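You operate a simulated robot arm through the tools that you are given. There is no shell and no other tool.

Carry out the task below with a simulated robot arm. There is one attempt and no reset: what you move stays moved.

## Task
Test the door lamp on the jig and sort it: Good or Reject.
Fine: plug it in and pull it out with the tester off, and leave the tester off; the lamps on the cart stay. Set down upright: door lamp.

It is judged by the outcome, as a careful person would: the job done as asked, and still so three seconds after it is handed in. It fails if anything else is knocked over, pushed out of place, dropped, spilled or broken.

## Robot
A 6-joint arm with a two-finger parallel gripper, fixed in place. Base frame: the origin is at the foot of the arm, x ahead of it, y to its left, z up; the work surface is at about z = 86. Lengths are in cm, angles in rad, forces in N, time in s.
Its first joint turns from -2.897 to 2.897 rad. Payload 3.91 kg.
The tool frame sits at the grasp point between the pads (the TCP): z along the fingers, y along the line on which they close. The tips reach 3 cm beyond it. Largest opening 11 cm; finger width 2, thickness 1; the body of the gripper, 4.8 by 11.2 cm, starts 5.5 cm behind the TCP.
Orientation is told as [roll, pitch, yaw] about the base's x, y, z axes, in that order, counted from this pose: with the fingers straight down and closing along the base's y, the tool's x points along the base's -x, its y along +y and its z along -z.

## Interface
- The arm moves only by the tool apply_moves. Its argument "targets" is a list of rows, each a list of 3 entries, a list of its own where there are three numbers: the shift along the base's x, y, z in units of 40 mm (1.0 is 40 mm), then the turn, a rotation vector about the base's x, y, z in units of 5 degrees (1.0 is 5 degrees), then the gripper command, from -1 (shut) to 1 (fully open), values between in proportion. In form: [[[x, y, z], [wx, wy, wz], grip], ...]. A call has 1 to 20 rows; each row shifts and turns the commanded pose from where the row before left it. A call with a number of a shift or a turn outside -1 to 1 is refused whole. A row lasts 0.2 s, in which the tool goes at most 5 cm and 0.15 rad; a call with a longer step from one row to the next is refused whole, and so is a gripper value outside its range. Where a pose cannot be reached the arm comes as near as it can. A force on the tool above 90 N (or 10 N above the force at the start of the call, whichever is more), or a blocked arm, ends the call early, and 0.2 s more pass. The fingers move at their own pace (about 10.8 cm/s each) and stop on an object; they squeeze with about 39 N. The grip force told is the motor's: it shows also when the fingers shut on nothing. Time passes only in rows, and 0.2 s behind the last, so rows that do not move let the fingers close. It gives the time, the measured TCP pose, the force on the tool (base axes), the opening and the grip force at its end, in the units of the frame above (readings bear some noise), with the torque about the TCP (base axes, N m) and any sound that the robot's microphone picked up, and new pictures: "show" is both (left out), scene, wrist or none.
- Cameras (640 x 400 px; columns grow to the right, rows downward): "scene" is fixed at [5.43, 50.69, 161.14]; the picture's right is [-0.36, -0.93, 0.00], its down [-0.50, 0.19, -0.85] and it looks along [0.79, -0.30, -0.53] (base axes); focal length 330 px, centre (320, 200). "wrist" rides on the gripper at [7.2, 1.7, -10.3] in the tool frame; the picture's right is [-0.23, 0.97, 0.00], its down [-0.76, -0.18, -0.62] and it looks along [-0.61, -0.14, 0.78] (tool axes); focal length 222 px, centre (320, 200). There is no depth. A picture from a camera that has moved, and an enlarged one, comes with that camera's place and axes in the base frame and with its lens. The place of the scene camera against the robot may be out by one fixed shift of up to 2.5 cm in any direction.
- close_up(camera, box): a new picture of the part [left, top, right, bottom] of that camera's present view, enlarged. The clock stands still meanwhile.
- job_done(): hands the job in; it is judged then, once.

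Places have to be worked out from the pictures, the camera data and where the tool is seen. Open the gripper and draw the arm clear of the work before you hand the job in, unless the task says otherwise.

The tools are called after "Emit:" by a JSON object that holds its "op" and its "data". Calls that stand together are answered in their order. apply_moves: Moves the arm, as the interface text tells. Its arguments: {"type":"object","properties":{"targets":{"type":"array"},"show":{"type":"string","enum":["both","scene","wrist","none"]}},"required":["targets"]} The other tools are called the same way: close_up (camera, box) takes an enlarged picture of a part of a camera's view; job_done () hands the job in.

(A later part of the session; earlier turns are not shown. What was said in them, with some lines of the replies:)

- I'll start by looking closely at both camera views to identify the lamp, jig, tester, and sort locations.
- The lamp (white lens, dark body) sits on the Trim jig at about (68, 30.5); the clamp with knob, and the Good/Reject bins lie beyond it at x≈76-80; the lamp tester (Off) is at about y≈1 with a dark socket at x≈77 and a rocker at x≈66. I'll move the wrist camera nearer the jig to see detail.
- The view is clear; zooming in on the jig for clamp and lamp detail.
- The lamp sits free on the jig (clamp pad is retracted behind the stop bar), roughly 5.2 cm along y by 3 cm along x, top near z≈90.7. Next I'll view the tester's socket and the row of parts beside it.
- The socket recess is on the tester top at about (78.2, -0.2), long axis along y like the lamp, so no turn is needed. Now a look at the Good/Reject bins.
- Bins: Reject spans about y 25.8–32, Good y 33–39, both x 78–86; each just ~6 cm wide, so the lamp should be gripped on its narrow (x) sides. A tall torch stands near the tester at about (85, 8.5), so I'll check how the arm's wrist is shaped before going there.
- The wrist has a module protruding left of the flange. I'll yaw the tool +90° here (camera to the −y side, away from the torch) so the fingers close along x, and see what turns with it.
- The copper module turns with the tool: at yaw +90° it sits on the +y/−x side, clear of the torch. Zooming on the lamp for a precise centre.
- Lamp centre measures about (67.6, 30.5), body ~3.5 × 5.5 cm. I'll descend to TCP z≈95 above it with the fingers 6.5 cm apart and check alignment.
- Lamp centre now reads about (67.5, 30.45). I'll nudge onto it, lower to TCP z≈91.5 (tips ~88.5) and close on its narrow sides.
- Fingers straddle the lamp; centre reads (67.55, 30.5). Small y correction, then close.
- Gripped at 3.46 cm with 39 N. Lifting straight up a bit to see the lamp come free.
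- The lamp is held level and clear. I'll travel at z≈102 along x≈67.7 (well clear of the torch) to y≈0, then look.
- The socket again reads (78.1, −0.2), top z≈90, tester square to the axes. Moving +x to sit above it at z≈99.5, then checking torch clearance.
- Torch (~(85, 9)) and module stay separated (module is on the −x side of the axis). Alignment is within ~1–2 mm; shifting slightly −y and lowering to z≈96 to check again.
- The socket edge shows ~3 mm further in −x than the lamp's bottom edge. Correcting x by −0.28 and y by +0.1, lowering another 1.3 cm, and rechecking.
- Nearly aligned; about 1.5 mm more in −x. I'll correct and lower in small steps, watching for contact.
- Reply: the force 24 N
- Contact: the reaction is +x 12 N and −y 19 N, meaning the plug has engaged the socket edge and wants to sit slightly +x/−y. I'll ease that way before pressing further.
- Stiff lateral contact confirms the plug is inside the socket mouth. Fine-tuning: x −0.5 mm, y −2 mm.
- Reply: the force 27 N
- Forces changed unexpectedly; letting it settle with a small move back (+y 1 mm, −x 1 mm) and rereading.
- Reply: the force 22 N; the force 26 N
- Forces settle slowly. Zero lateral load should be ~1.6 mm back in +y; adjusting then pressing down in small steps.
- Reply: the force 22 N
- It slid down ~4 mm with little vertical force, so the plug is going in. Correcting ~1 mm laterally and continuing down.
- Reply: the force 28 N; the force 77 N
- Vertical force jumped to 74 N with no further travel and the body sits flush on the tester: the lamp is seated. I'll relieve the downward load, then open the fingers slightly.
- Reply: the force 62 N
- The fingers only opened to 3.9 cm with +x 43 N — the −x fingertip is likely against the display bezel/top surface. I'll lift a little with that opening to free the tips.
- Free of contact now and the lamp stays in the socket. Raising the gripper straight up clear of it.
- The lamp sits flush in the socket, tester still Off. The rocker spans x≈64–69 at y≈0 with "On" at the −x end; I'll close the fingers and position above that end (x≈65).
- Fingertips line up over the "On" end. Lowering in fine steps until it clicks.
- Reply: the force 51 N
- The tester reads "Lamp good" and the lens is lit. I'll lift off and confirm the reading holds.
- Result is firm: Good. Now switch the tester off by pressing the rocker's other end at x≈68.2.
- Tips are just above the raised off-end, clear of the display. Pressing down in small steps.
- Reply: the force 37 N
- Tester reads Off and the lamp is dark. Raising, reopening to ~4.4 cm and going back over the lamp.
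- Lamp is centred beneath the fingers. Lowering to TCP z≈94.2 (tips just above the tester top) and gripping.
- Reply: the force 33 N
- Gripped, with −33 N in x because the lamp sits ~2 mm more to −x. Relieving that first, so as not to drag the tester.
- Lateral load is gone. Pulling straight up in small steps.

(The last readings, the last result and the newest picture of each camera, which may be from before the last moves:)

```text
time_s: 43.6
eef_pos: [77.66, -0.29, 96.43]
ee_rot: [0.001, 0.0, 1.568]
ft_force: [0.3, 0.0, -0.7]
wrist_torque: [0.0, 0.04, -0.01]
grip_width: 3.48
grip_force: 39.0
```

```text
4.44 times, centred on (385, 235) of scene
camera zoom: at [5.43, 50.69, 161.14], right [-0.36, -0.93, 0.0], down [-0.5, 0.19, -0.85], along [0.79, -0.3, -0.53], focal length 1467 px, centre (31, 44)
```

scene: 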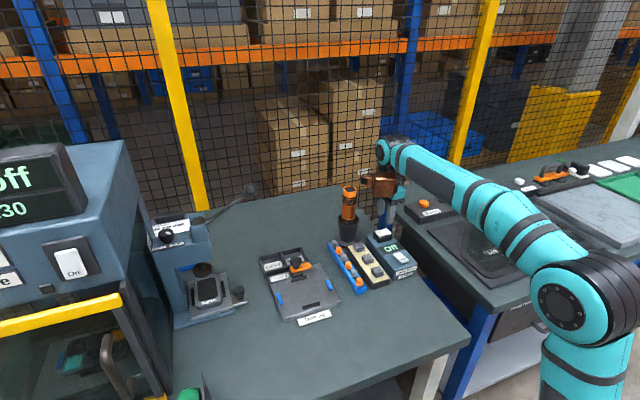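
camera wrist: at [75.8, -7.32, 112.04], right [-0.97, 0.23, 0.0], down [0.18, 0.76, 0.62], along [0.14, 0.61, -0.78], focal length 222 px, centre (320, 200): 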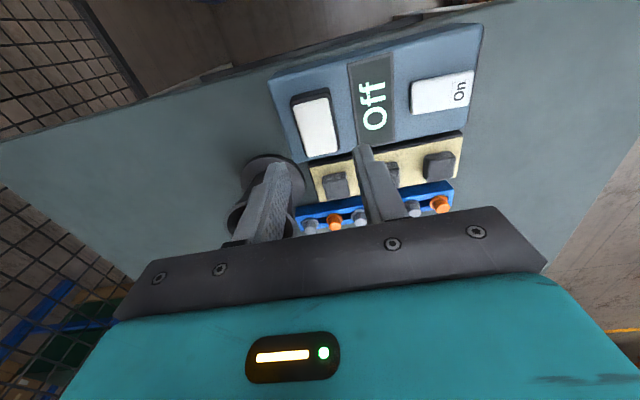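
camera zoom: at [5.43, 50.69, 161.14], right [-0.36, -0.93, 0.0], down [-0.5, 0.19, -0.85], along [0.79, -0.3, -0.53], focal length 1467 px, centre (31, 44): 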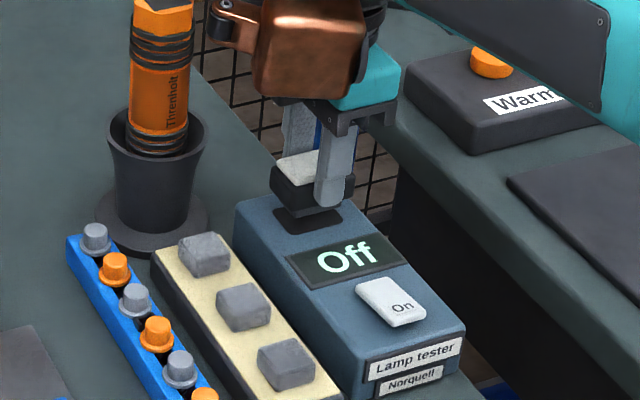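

Lamp is out and the tester remains Off. Result: Good. The press lever's ball (≈(78, 42, 118)) overhangs near the Good bin, so I'll first retreat to x≈68, travel to y≈18 and turn the tool back to yaw 0 (module then points +x).

Emit:
{"op": "apply_moves", "data": {"targets": [[[0, 0, 0.6], [0, 0, 0], -1], [[0, 0, 0.9], [0, 0, 0], -1], [[-0.7, 0, 0.2], [0, 0, 0], -1], [[-0.9, 0, 0], [0, 0, 0], -1], [[-0.9, 0, 0], [0, 0, 0], -1], [[-0.2, 0.8, 0], [0, 0, 0], -1], [[0, 0.9, 0], [0, 0, 0], -1], [[0, 0.9, 0], [0, 0, 0], -1], [[0, 0.9, 0], [0, 0, 0], -1], [[0, 0.9, 0], [0, 0, 0], -1], [[0, 0, 0], [0, 0, 0], -1]], "show": "scene"}}

Emit:
{"op": "apply_moves", "data": {"targets": [[[0, 0, 0], [0, 0, -1], -1], [[0, 0, 0], [0, 0, -1], -1], [[0, 0, 0], [0, 0, -1], -1], [[0, 0, 0], [0, 0, -1], -1], [[0, 0, 0], [0, 0, -1], -1], [[0, 0, 0], [0, 0, -1], -1], [[0, 0, 0], [0, 0, -1], -1], [[0, 0, 0], [0, 0, -1], -1], [[0, 0, 0], [0, 0, -1], -1], [[0, 0, 0], [0, 0, -1], -1], [[0, 0, 0], [0, 0, -1], -1], [[0, 0, 0], [0, 0, -1], -1], [[0, 0, 0], [0, 0, -1], -1], [[0, 0, 0], [0, 0, -1], -1], [[0, 0, 0], [0, 0, -1], -1], [[0, 0, 0], [0, 0, -1], -1], [[0, 0, 0], [0, 0, -1], -1], [[0, 0, 0], [0, 0, -1], -1], [[0, 0, 0], [0, 0, 0], -1]]}}

```text
time_s: 46.0
eef_pos: [66.81, 17.5, 103.47]
ee_rot: [0.0, -0.001, 1.569]
ft_force: [-0.3, 0.2, 0.2]
wrist_torque: [-0.03, 0.02, -0.01]
grip_width: 3.47
grip_force: 38.9
```

scene: 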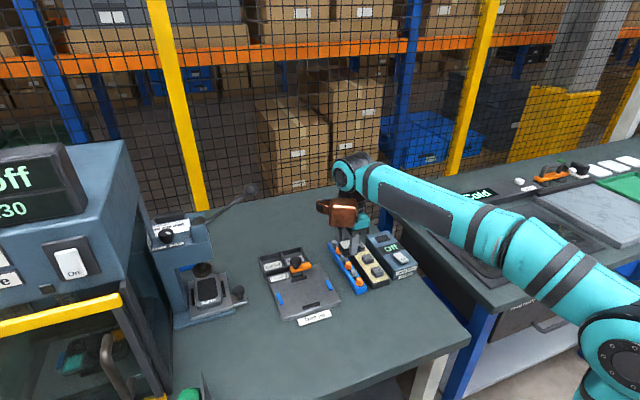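

```text
time_s: 50.0
eef_pos: [67.17, 17.41, 103.27]
ee_rot: [0.001, 0.0, -0.002]
ft_force: [0.9, -0.6, -0.6]
wrist_torque: [-0.01, 0.07, -0.02]
grip_width: 3.48
grip_force: 38.4
camera wrist: at [59.76, 19.07, 113.57], right [0.23, 0.97, 0.0], down [0.76, -0.18, 0.62], along [0.61, -0.14, -0.78], focal length 222 px, centre (320, 200)
```

scene: 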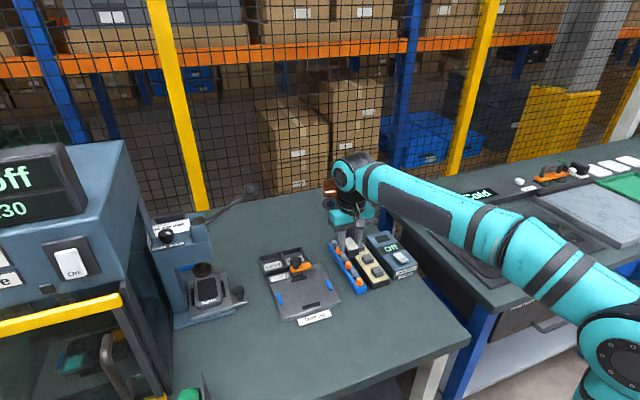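
wrist: 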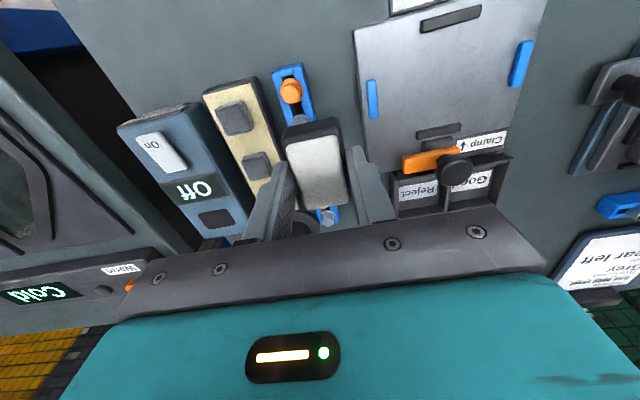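

Yaw is back to 0 with the lamp's long axis along x. Now lean the tool +12° about x (wrist towards −y, away from the lever) and go to a hover near (79, 29), watching clearance.

Emit:
{"op": "apply_moves", "data": {"targets": [[[0, 0.5, 0], [0.8, 0, 0], -1], [[0, 0.8, 0], [0.8, 0, 0], -1], [[0, 0.8, 0], [0.8, 0, 0], -1], [[0.4, 0.7, 0], [0, 0, 0], -1], [[0.8, 0.1, 0], [0, 0, 0], -1], [[0.9, 0, 0], [0, 0, 0], -1], [[0.9, 0, 0], [0, 0, 0], -1], [[0, 0, 0], [0, 0, 0], -1]]}}

Emit:
{"op": "close_up", "data": {"camera": "scene", "box": [180, 130, 380, 300]}}

Emit:
{"op": "close_up", "data": {"camera": "wrist", "box": [200, 40, 500, 230]}}

```text
time_s: 51.8
eef_pos: [78.57, 29.02, 103.42]
ee_rot: [0.21, 0.0, 0.001]
ft_force: [-0.7, 1.0, -0.4]
wrist_torque: [-0.02, -0.01, -0.01]
grip_width: 3.47
grip_force: 39.0
camera wrist: at [71.35, 28.56, 113.9], right [0.23, 0.95, 0.2], down [0.76, -0.3, 0.57], along [0.61, 0.02, -0.79], focal length 222 px, centre (320, 200)
```

scene: 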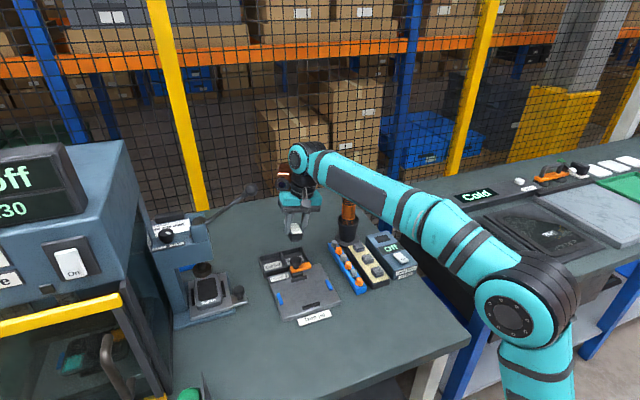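
wrist: 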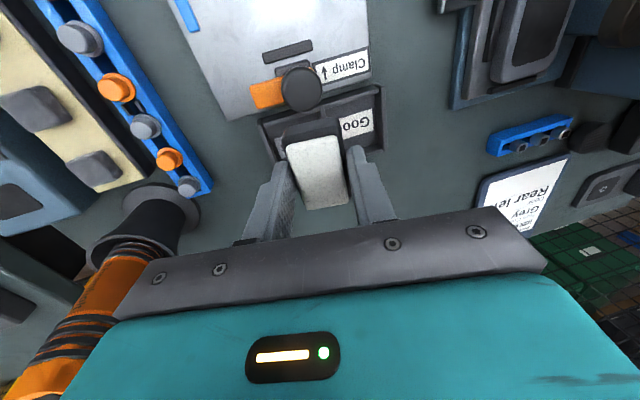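

```text
2.35 times, centred on (280, 215) of scene
camera zoom: at [5.43, 50.69, 161.14], right [-0.36, -0.93, 0.0], down [-0.5, 0.19, -0.85], along [0.79, -0.3, -0.53], focal length 777 px, centre (414, 165)
```

zoom: 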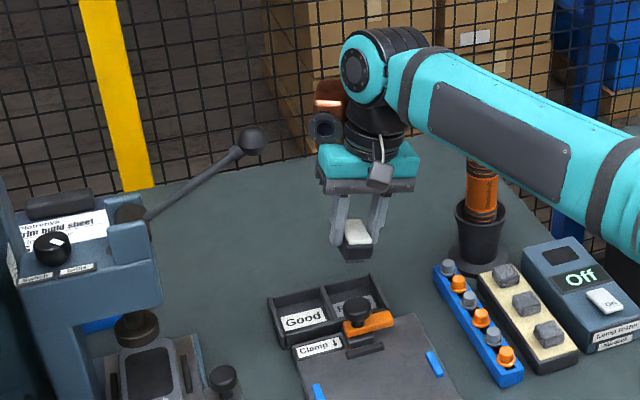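

```text
2.11 times, centred on (350, 135) of wrist
camera zoom: at [71.35, 28.56, 113.9], right [0.23, 0.95, 0.2], down [0.76, -0.3, 0.57], along [0.61, 0.02, -0.79], focal length 468 px, centre (257, 337)
```

zoom: 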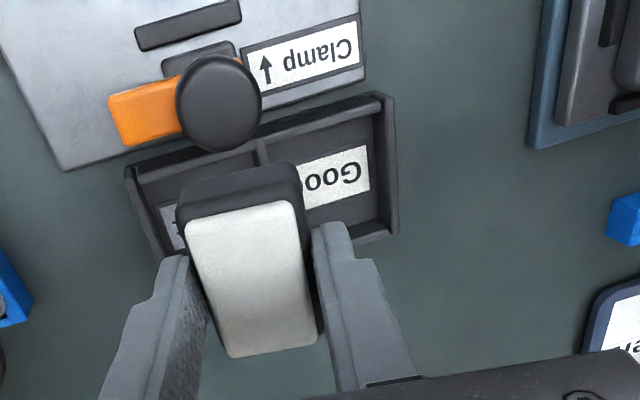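

Bin geometry re-confirmed: Good interior ≈ x 78.2–86, y 32.7–39.1, centre (82.2, 35.9). Going to x=82.2, lowering to z≈97 while still at y=29, then half way toward Good to check the lever.

Emit:
{"op": "apply_moves", "data": {"targets": [[[0.45, 0, -0.4], [0, 0, 0], -1], [[0.45, 0, -0.6], [0, 0, 0], -1], [[0, 0, -0.6], [0, 0, 0], -1], [[0, 0.5, 0], [0, 0, 0], -1], [[0, 0.4, 0], [0, 0, 0], -1], [[0, 0, 0], [0, 0, 0], -1]]}}

Emit:
{"op": "close_up", "data": {"camera": "scene", "box": [180, 130, 380, 300]}}

Emit:
{"op": "close_up", "data": {"camera": "wrist", "box": [200, 40, 500, 230]}}

```text
time_s: 53.2
eef_pos: [82.7, 32.54, 96.95]
ee_rot: [0.21, 0.0, 0.0]
ft_force: [-0.4, -0.3, -0.7]
wrist_torque: [-0.01, 0.01, 0.01]
grip_width: 3.48
grip_force: 38.9
camera wrist: at [75.28, 32.02, 107.38], right [0.23, 0.95, 0.2], down [0.76, -0.3, 0.57], along [0.61, 0.02, -0.79], focal length 222 px, centre (320, 200)
```

scene: 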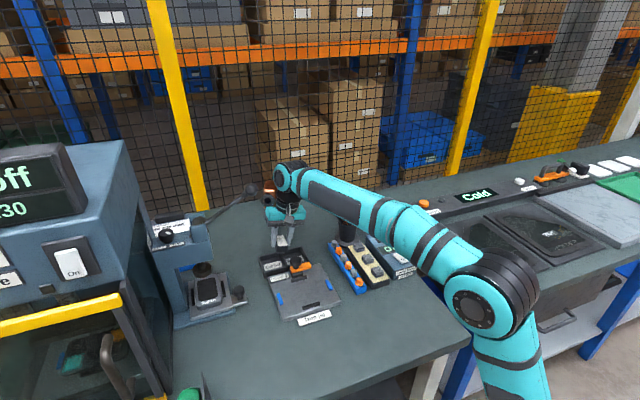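
wrist: 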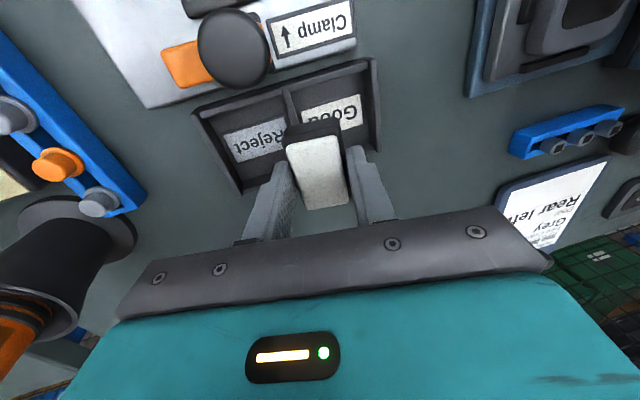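

```text
2.35 times, centred on (280, 215) of scene
camera zoom: at [5.43, 50.69, 161.14], right [-0.36, -0.93, 0.0], down [-0.5, 0.19, -0.85], along [0.79, -0.3, -0.53], focal length 777 px, centre (414, 165)
```

zoom: 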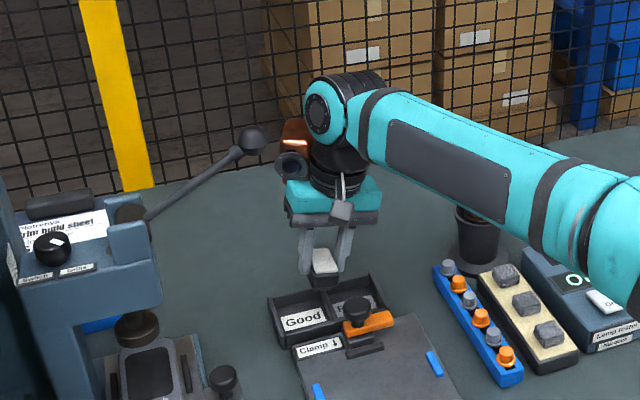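

```text
2.11 times, centred on (350, 135) of wrist
camera zoom: at [75.28, 32.02, 107.38], right [0.23, 0.95, 0.2], down [0.76, -0.3, 0.57], along [0.61, 0.02, -0.79], focal length 468 px, centre (257, 337)
```

zoom: 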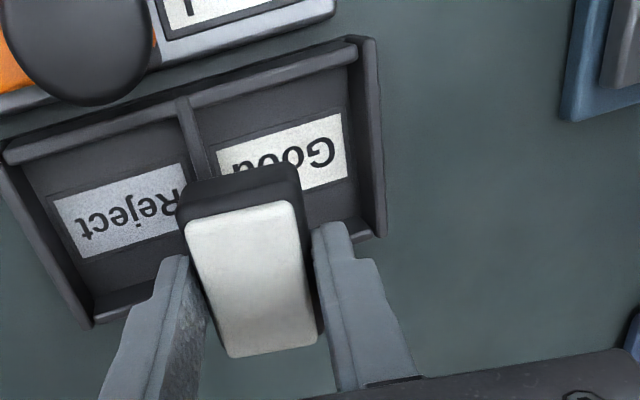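

In the picture the wrist keeps clear of the lever ball, and the module is well behind it in depth. Moving on to y≈35.3 and lowering to z≈94 with the lean kept.

Emit:
{"op": "apply_moves", "data": {"targets": [[[-0.1, 0.35, 0], [0, 0, 0], -1], [[0, 0.35, 0], [0, 0, 0], -1], [[0, 0, -0.4], [0, 0, 0], -1], [[0, 0, -0.3], [0, 0, 0], -1], [[0, 0, 0], [0, 0, 0], -1]]}}

Emit:
{"op": "close_up", "data": {"camera": "scene", "box": [200, 150, 340, 290]}}

Emit:
{"op": "close_up", "data": {"camera": "wrist", "box": [200, 70, 440, 230]}}

```text
time_s: 54.4
eef_pos: [82.24, 35.33, 93.82]
ee_rot: [0.211, -0.001, -0.001]
ft_force: [-0.5, 0.3, -0.2]
wrist_torque: [-0.01, -0.04, -0.01]
grip_width: 3.45
grip_force: 38.9
camera wrist: at [74.85, 34.88, 104.36], right [0.23, 0.95, 0.2], down [0.76, -0.3, 0.57], along [0.61, 0.02, -0.79], focal length 222 px, centre (320, 200)
```

scene: 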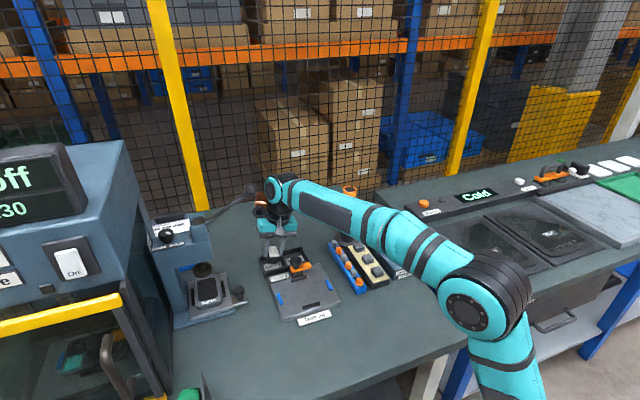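
wrist: 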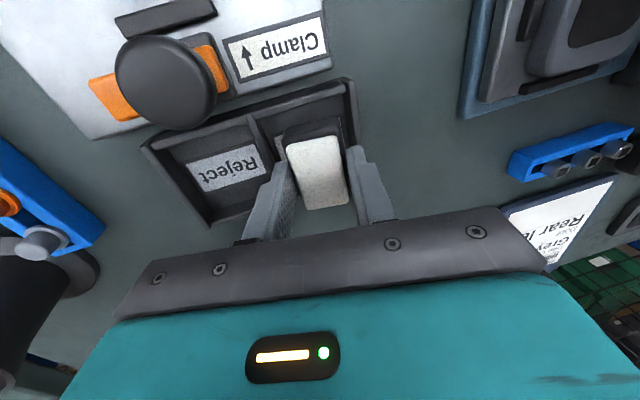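

```text
2.86 times, centred on (270, 220) of scene
camera zoom: at [5.43, 50.69, 161.14], right [-0.36, -0.93, 0.0], down [-0.5, 0.19, -0.85], along [0.79, -0.3, -0.53], focal length 943 px, centre (463, 143)
```

zoom: 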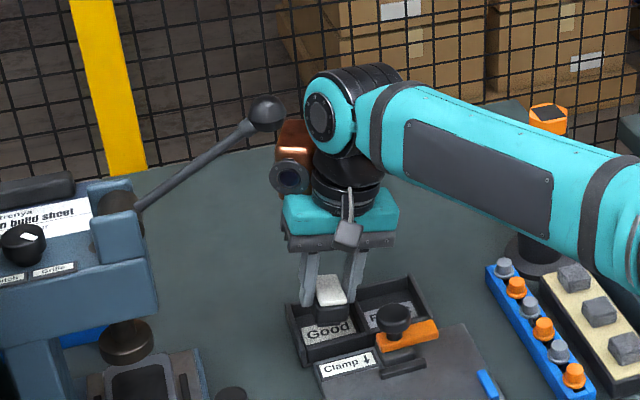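

```text
2.50 times, centred on (320, 150) of wrist
camera zoom: at [74.85, 34.88, 104.36], right [0.23, 0.95, 0.2], down [0.76, -0.3, 0.57], along [0.61, 0.02, -0.79], focal length 555 px, centre (320, 325)
```

zoom: 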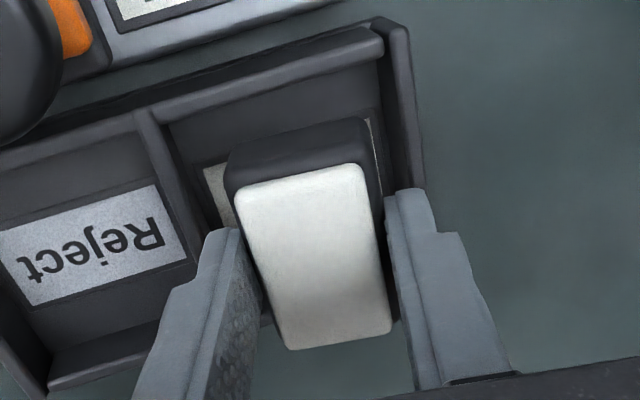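

Lamp is over the Good compartment, about 0.4 cm too far +x. Correcting, lowering to z≈92, then straightening the lean to about 4° before the last bit.

Emit:
{"op": "apply_moves", "data": {"targets": [[[-0.08, 0, -0.2], [0, 0, 0], -1], [[0, 0, -0.25], [0, 0, 0], -1], [[0, 0, 0], [-0.5, 0, 0], -1], [[0, 0, 0], [-0.5, 0, 0], -1], [[0, 0, 0], [-0.5, 0, 0], -1], [[0, 0, 0], [0, 0, 0], -1]]}}

Emit:
{"op": "close_up", "data": {"camera": "scene", "box": [200, 150, 340, 290]}}

Emit:
{"op": "close_up", "data": {"camera": "wrist", "box": [200, 70, 440, 230]}}

```text
time_s: 55.8
eef_pos: [81.67, 35.49, 92.42]
ee_rot: [0.077, -0.002, -0.002]
ft_force: [0.5, 0.5, -0.6]
wrist_torque: [0.03, 0.02, 0.02]
grip_width: 3.49
grip_force: 39.4
camera wrist: at [74.48, 36.3, 102.69], right [0.23, 0.97, 0.08], down [0.76, -0.23, 0.61], along [0.61, -0.08, -0.79], focal length 222 px, centre (320, 200)
```

scene: 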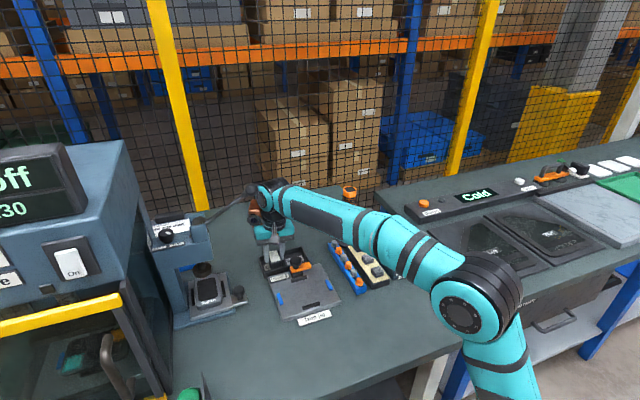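
wrist: 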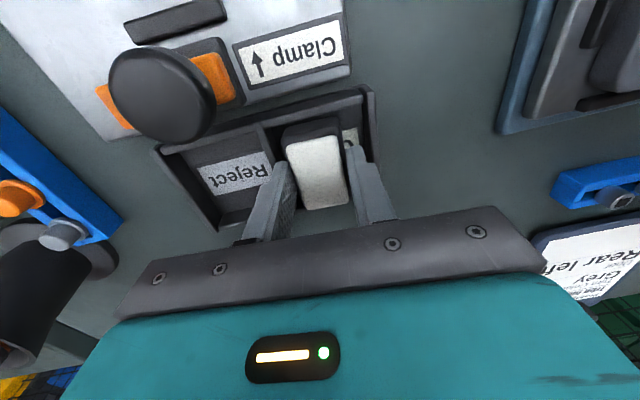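

```text
2.86 times, centred on (270, 220) of scene
camera zoom: at [5.43, 50.69, 161.14], right [-0.36, -0.93, 0.0], down [-0.5, 0.19, -0.85], along [0.79, -0.3, -0.53], focal length 943 px, centre (463, 143)
```

zoom: 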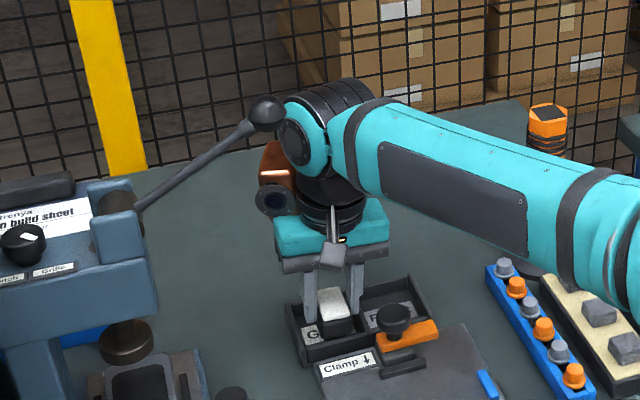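

```text
2.50 times, centred on (320, 150) of wrist
camera zoom: at [74.48, 36.3, 102.69], right [0.23, 0.97, 0.08], down [0.76, -0.23, 0.61], along [0.61, -0.08, -0.79], focal length 555 px, centre (320, 325)
```

zoom: 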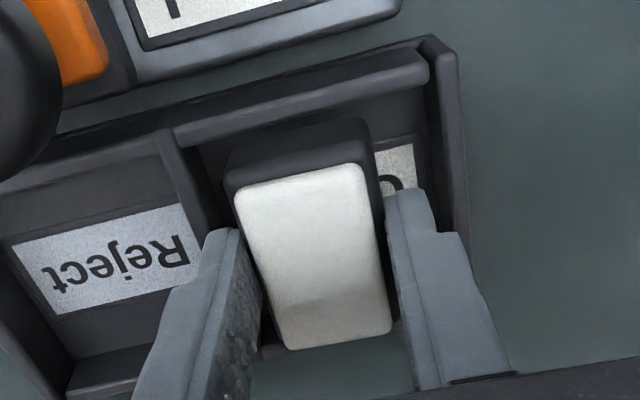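

No contact forces; lever ball is in front of the wrist in depth and lowering increases the gap. Lowering gently to set the lamp on the bin floor.

Emit:
{"op": "apply_moves", "data": {"targets": [[[0, 0.025, -0.08], [0, 0, 0], -1], [[0, 0, -0.08], [0, 0, 0], -1], [[0, 0, -0.06], [0, 0, 0], -1], [[0, 0, 0], [0, 0, 0], -1]], "show": "none"}}

Emit:
{"op": "close_up", "data": {"camera": "scene", "box": [220, 160, 320, 290]}}

```text
time_s: 56.8
eef_pos: [81.9, 35.45, 91.29]
ee_rot: [0.078, 0.0, 0.0]
ft_force: [0.6, 1.2, 4.8]
wrist_torque: [-0.02, -0.02, -0.01]
grip_width: 3.46
grip_force: 39.2
```

```text
3.08 times, centred on (270, 225) of scene
camera zoom: at [5.43, 50.69, 161.14], right [-0.36, -0.93, 0.0], down [-0.5, 0.19, -0.85], along [0.79, -0.3, -0.53], focal length 1016 px, centre (474, 123)
```

zoom: 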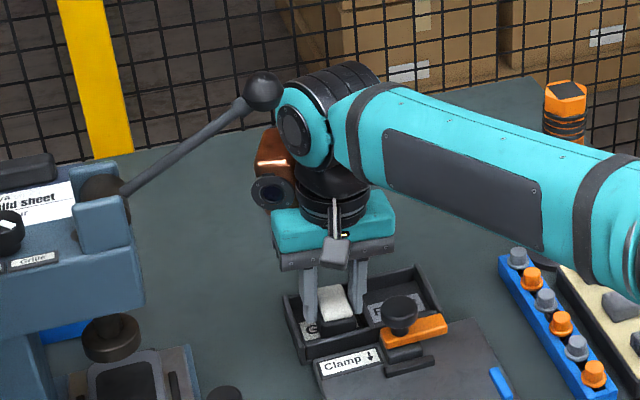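

First touch on the floor (Fz ≈ 5 N). A touch more down, then open gently to ~4.1 cm.

Emit:
{"op": "apply_moves", "data": {"targets": [[[0, 0, -0.02], [0, 0, 0], -1], [[0, 0, 0], [0, 0, 0], -0.5], [[0, 0, 0], [0, 0, 0], -0.3], [[0, 0, 0], [0, 0, 0], -0.25], [[0, 0, 0], [0, 0, 0], -0.25]], "show": "none"}}

Emit:
{"op": "close_up", "data": {"camera": "wrist", "box": [200, 70, 440, 230]}}

Emit:
{"op": "close_up", "data": {"camera": "scene", "box": [250, 220, 320, 290]}}

```text
time_s: 58.0
eef_pos: [81.81, 35.63, 91.21]
ee_rot: [0.078, 0.003, -0.002]
ft_force: [-1.2, 4.3, -4.8]
wrist_torque: [0.25, 0.07, 0.0]
grip_width: 3.89
grip_force: 0.1
```

```text
2.50 times, centred on (320, 150) of wrist
camera zoom: at [74.55, 36.41, 101.59], right [0.23, 0.97, 0.08], down [0.76, -0.23, 0.61], along [0.61, -0.08, -0.79], focal length 555 px, centre (320, 325)
```

zoom: 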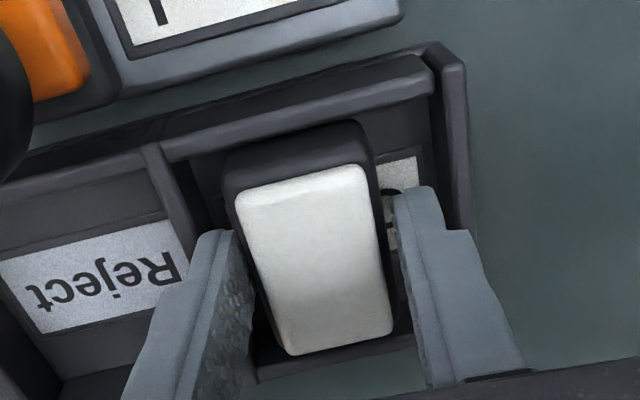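

```text
5.71 times, centred on (285, 255) of scene
camera zoom: at [5.43, 50.69, 161.14], right [-0.36, -0.93, 0.0], down [-0.5, 0.19, -0.85], along [0.79, -0.3, -0.53], focal length 1887 px, centre (520, -114)
```

zoom: 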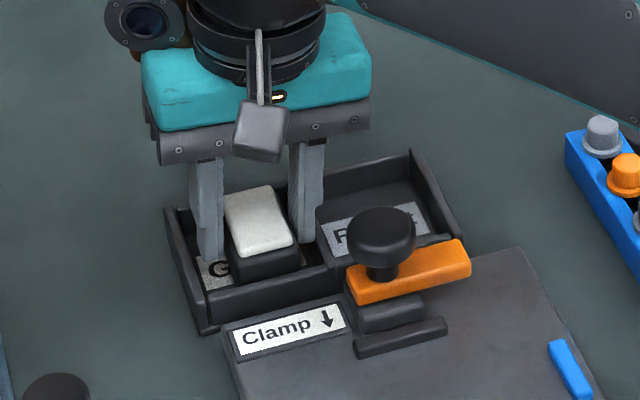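

The lamp sits flat in Good; the −y finger lightly touches the divider. I'll ease 1 mm +y, and lift straight up along the tool axis with that opening.

Emit:
{"op": "apply_moves", "data": {"targets": [[[0, 0.02, 0], [0, 0, 0], -0.29], [[0, 0, 0.08], [0, 0, 0], -0.29], [[0, -0.01, 0.12], [0, 0, 0], -0.29], [[0, 0, 0], [0, 0, 0], -0.29]], "show": "none"}}

Emit:
{"op": "close_up", "data": {"camera": "wrist", "box": [200, 70, 440, 230]}}

Emit:
{"op": "close_up", "data": {"camera": "scene", "box": [220, 160, 320, 290]}}

```text
time_s: 59.0
eef_pos: [81.78, 35.62, 92.07]
ee_rot: [0.079, 0.001, -0.002]
ft_force: [0.3, 0.1, -0.9]
wrist_torque: [0.01, 0.02, 0.0]
grip_width: 3.87
grip_force: 0.7
```

```text
2.50 times, centred on (320, 150) of wrist
camera zoom: at [74.61, 36.45, 102.41], right [0.23, 0.97, 0.08], down [0.76, -0.23, 0.61], along [0.61, -0.08, -0.79], focal length 555 px, centre (320, 325)
```

zoom: 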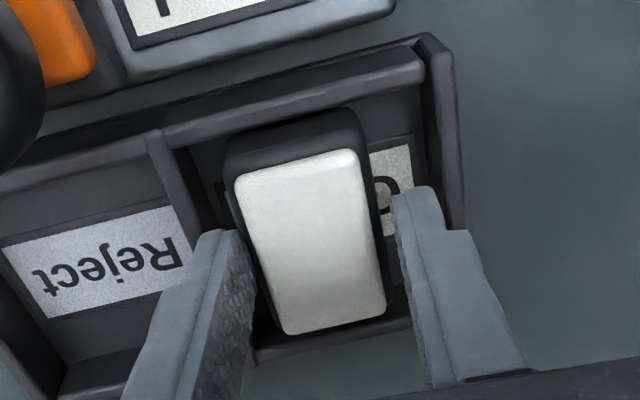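

```text
3.08 times, centred on (270, 225) of scene
camera zoom: at [5.43, 50.69, 161.14], right [-0.36, -0.93, 0.0], down [-0.5, 0.19, -0.85], along [0.79, -0.3, -0.53], focal length 1016 px, centre (474, 123)
```

zoom: 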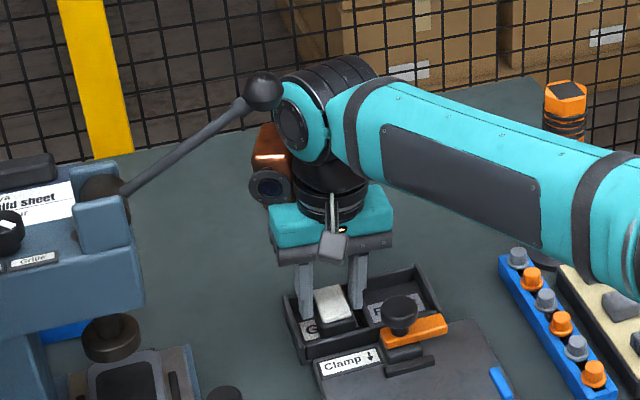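

The lamp stays put. Raising 1.3 cm to clear its top, then retreating toward −y (away from the lever) before going up.

Emit:
{"op": "apply_moves", "data": {"targets": [[[0, 0, 0.15], [0, 0, 0], -0.25], [[0, 0, 0.2], [0, 0, 0], -0.25], [[0, -0.1, 0.05], [0.3, 0, 0], -0.25], [[0, -0.4, 0.05], [0.3, 0, 0], -0.25], [[0, -0.7, 0.1], [0, 0, 0], -0.25], [[0, -0.7, 0.4], [0, 0, 0], -0.25], [[-0.4, -0.4, 0.7], [0, 0, 0], -0.25], [[-0.8, 0, 0.6], [0, 0, 0], -0.25], [[-0.8, 0, 0.3], [0, 0, 0], -0.25], [[-0.8, 0, 0], [0, 0, 0], -0.25], [[0, 0, 0], [0, 0, 0], -0.25]]}}

Emit:
{"op": "close_up", "data": {"camera": "wrist", "box": [240, 40, 480, 220]}}

Emit:
{"op": "close_up", "data": {"camera": "scene", "box": [230, 220, 350, 330]}}

Emit:
{"op": "close_up", "data": {"camera": "scene", "box": [320, 170, 440, 300]}}

```text
time_s: 61.4
eef_pos: [70.51, 26.54, 102.92]
ee_rot: [0.131, 0.001, 0.0]
ft_force: [-0.4, -0.3, -0.6]
wrist_torque: [0.0, 0.01, -0.01]
grip_width: 4.13
grip_force: 0.1
camera wrist: at [63.15, 26.83, 113.31], right [0.23, 0.97, 0.13], down [0.76, -0.26, 0.59], along [0.61, -0.04, -0.79], focal length 222 px, centre (320, 200)
```

scene: 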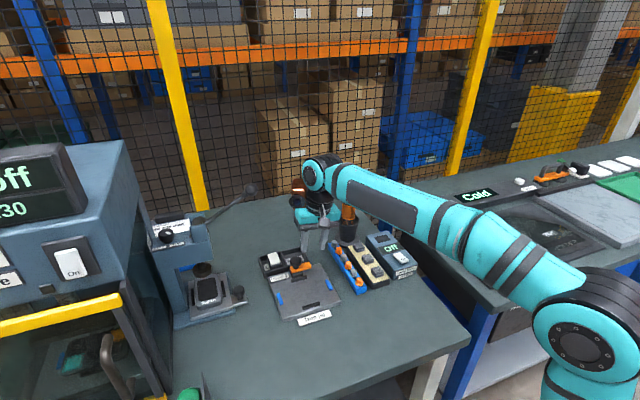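
wrist: 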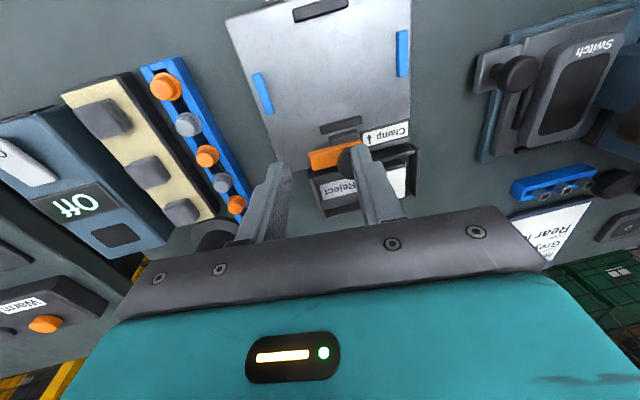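

```text
2.22 times, centred on (360, 130) of wrist
camera zoom: at [63.15, 26.83, 113.31], right [0.23, 0.97, 0.13], down [0.76, -0.26, 0.59], along [0.61, -0.04, -0.79], focal length 494 px, centre (231, 356)
```

zoom: 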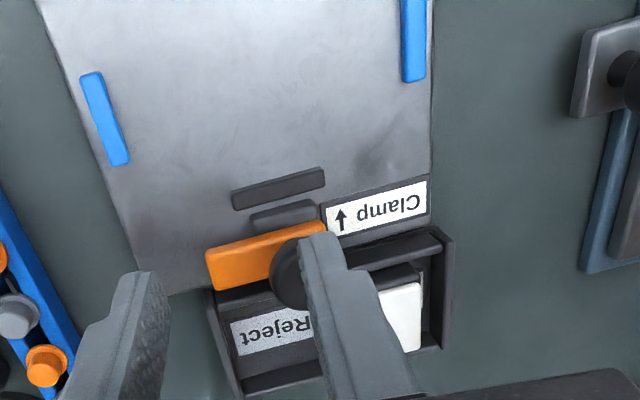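

```text
3.64 times, centred on (290, 275) of scene
camera zoom: at [5.43, 50.69, 161.14], right [-0.36, -0.93, 0.0], down [-0.5, 0.19, -0.85], along [0.79, -0.3, -0.53], focal length 1201 px, centre (429, -73)
```

zoom: 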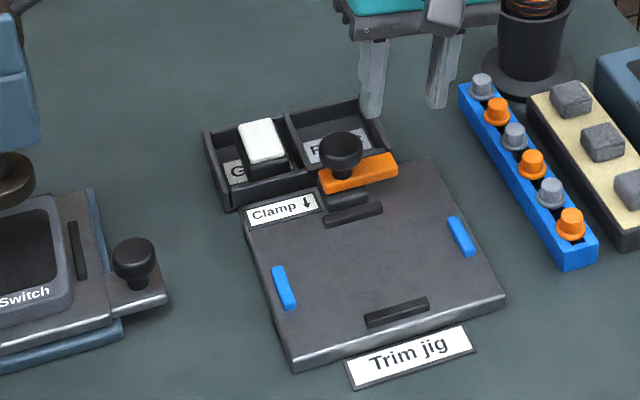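

```text
3.08 times, centred on (380, 235) of scene
camera zoom: at [5.43, 50.69, 161.14], right [-0.36, -0.93, 0.0], down [-0.5, 0.19, -0.85], along [0.79, -0.3, -0.53], focal length 1016 px, centre (135, 92)
```

zoom: 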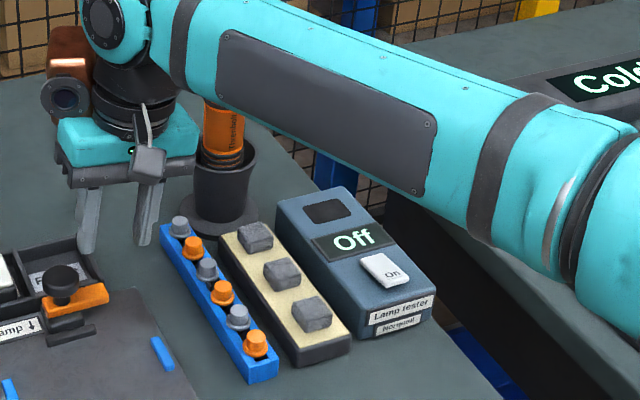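

The lamp stands upright in Good, the tester is Off, and everything else looks undisturbed. Opening the gripper and withdrawing up and back before handing in.

Emit:
{"op": "apply_moves", "data": {"targets": [[[-0.4, -0.3, 0.7], [-0.5, 0, 0], 0.3], [[-0.4, -0.3, 0.8], [-0.5, 0, 0], 1], [[-0.5, -0.3, 0.8], [-0.5, 0, 0], 1], [[-0.5, -0.3, 0.8], [0, 0, 0], 1], [[-0.5, -0.2, 0.8], [0, 0, 0], 1], [[0, 0, 0], [0, 0, 0], 1], [[0, 0, 0], [0, 0, 0], 1]]}}

Emit:
{"op": "close_up", "data": {"camera": "scene", "box": [230, 180, 430, 330]}}

Emit:
{"op": "close_up", "data": {"camera": "wrist", "box": [240, 60, 480, 230]}}

```text
time_s: 63.0
eef_pos: [61.46, 20.51, 118.08]
ee_rot: [0.0, -0.002, -0.002]
ft_force: [0.0, 0.1, 0.0]
wrist_torque: [0.0, -0.03, 0.02]
grip_width: 11.0
grip_force: 0.1
camera wrist: at [54.23, 22.21, 128.37], right [0.23, 0.97, 0.0], down [0.76, -0.18, 0.62], along [0.61, -0.14, -0.78], focal length 222 px, centre (320, 200)
```

scene: 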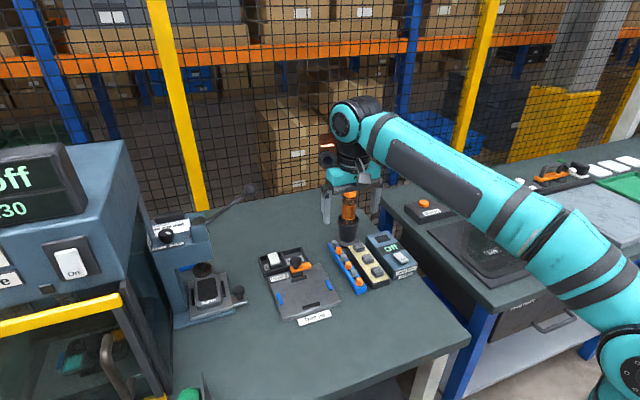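
wrist: 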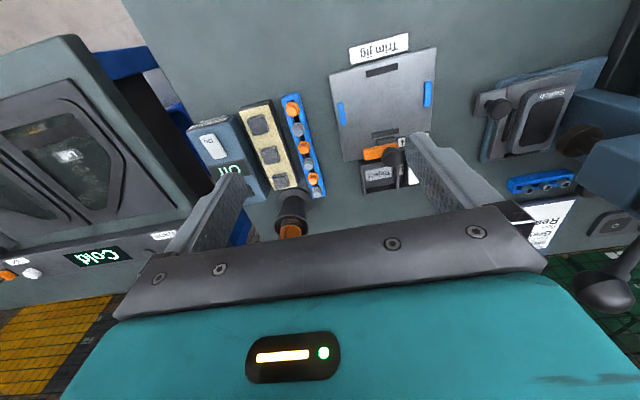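

```text
2.67 times, centred on (330, 255) of scene
camera zoom: at [5.43, 50.69, 161.14], right [-0.36, -0.93, 0.0], down [-0.5, 0.19, -0.85], along [0.79, -0.3, -0.53], focal length 880 px, centre (293, 53)
```

zoom: 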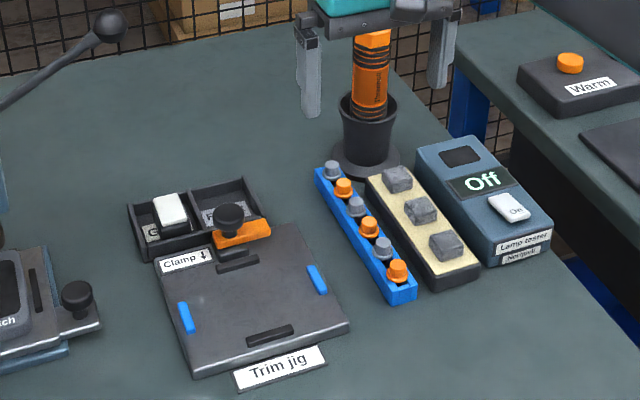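

```text
2.35 times, centred on (360, 145) of wrist
camera zoom: at [54.23, 22.21, 128.37], right [0.23, 0.97, 0.0], down [0.76, -0.18, 0.62], along [0.61, -0.14, -0.78], focal length 523 px, centre (226, 329)
```

zoom: 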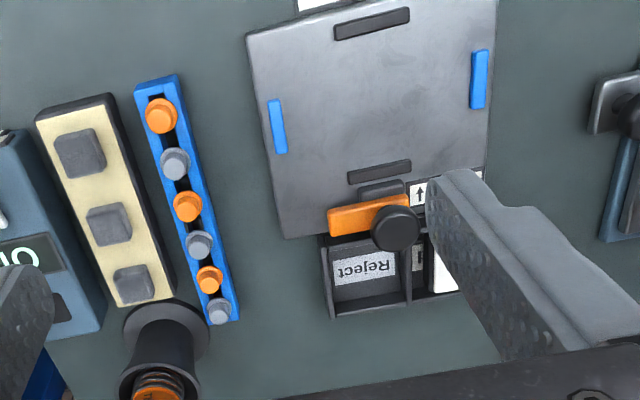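

The lamp tested good and stands upright in the Good bin. The tester is Off, the surroundings are undisturbed, and the arm is clear with the gripper open, so I'm handing in.

Emit:
{"op": "job_done", "data": {}}

```text
The job is handed in.
```

The door lamp tested good: the tester read "Lamp good" and the lens lit. It now stands upright in the Good bin, and the job is handed in.

- **Tester:** I plugged the lamp in and pulled it out with the tester off. It was on only for the reading, and it shows Off now.
- **Surroundings:** In the last pictures of the bench, nothing else looks moved or knocked over. I did not go near the lamps on the cart. While I was setting the lamp down, one finger lightly touched the divider between the bins, and the bins look unmoved.
- **Arm:** The gripper is open and the arm is drawn back clear of the work.
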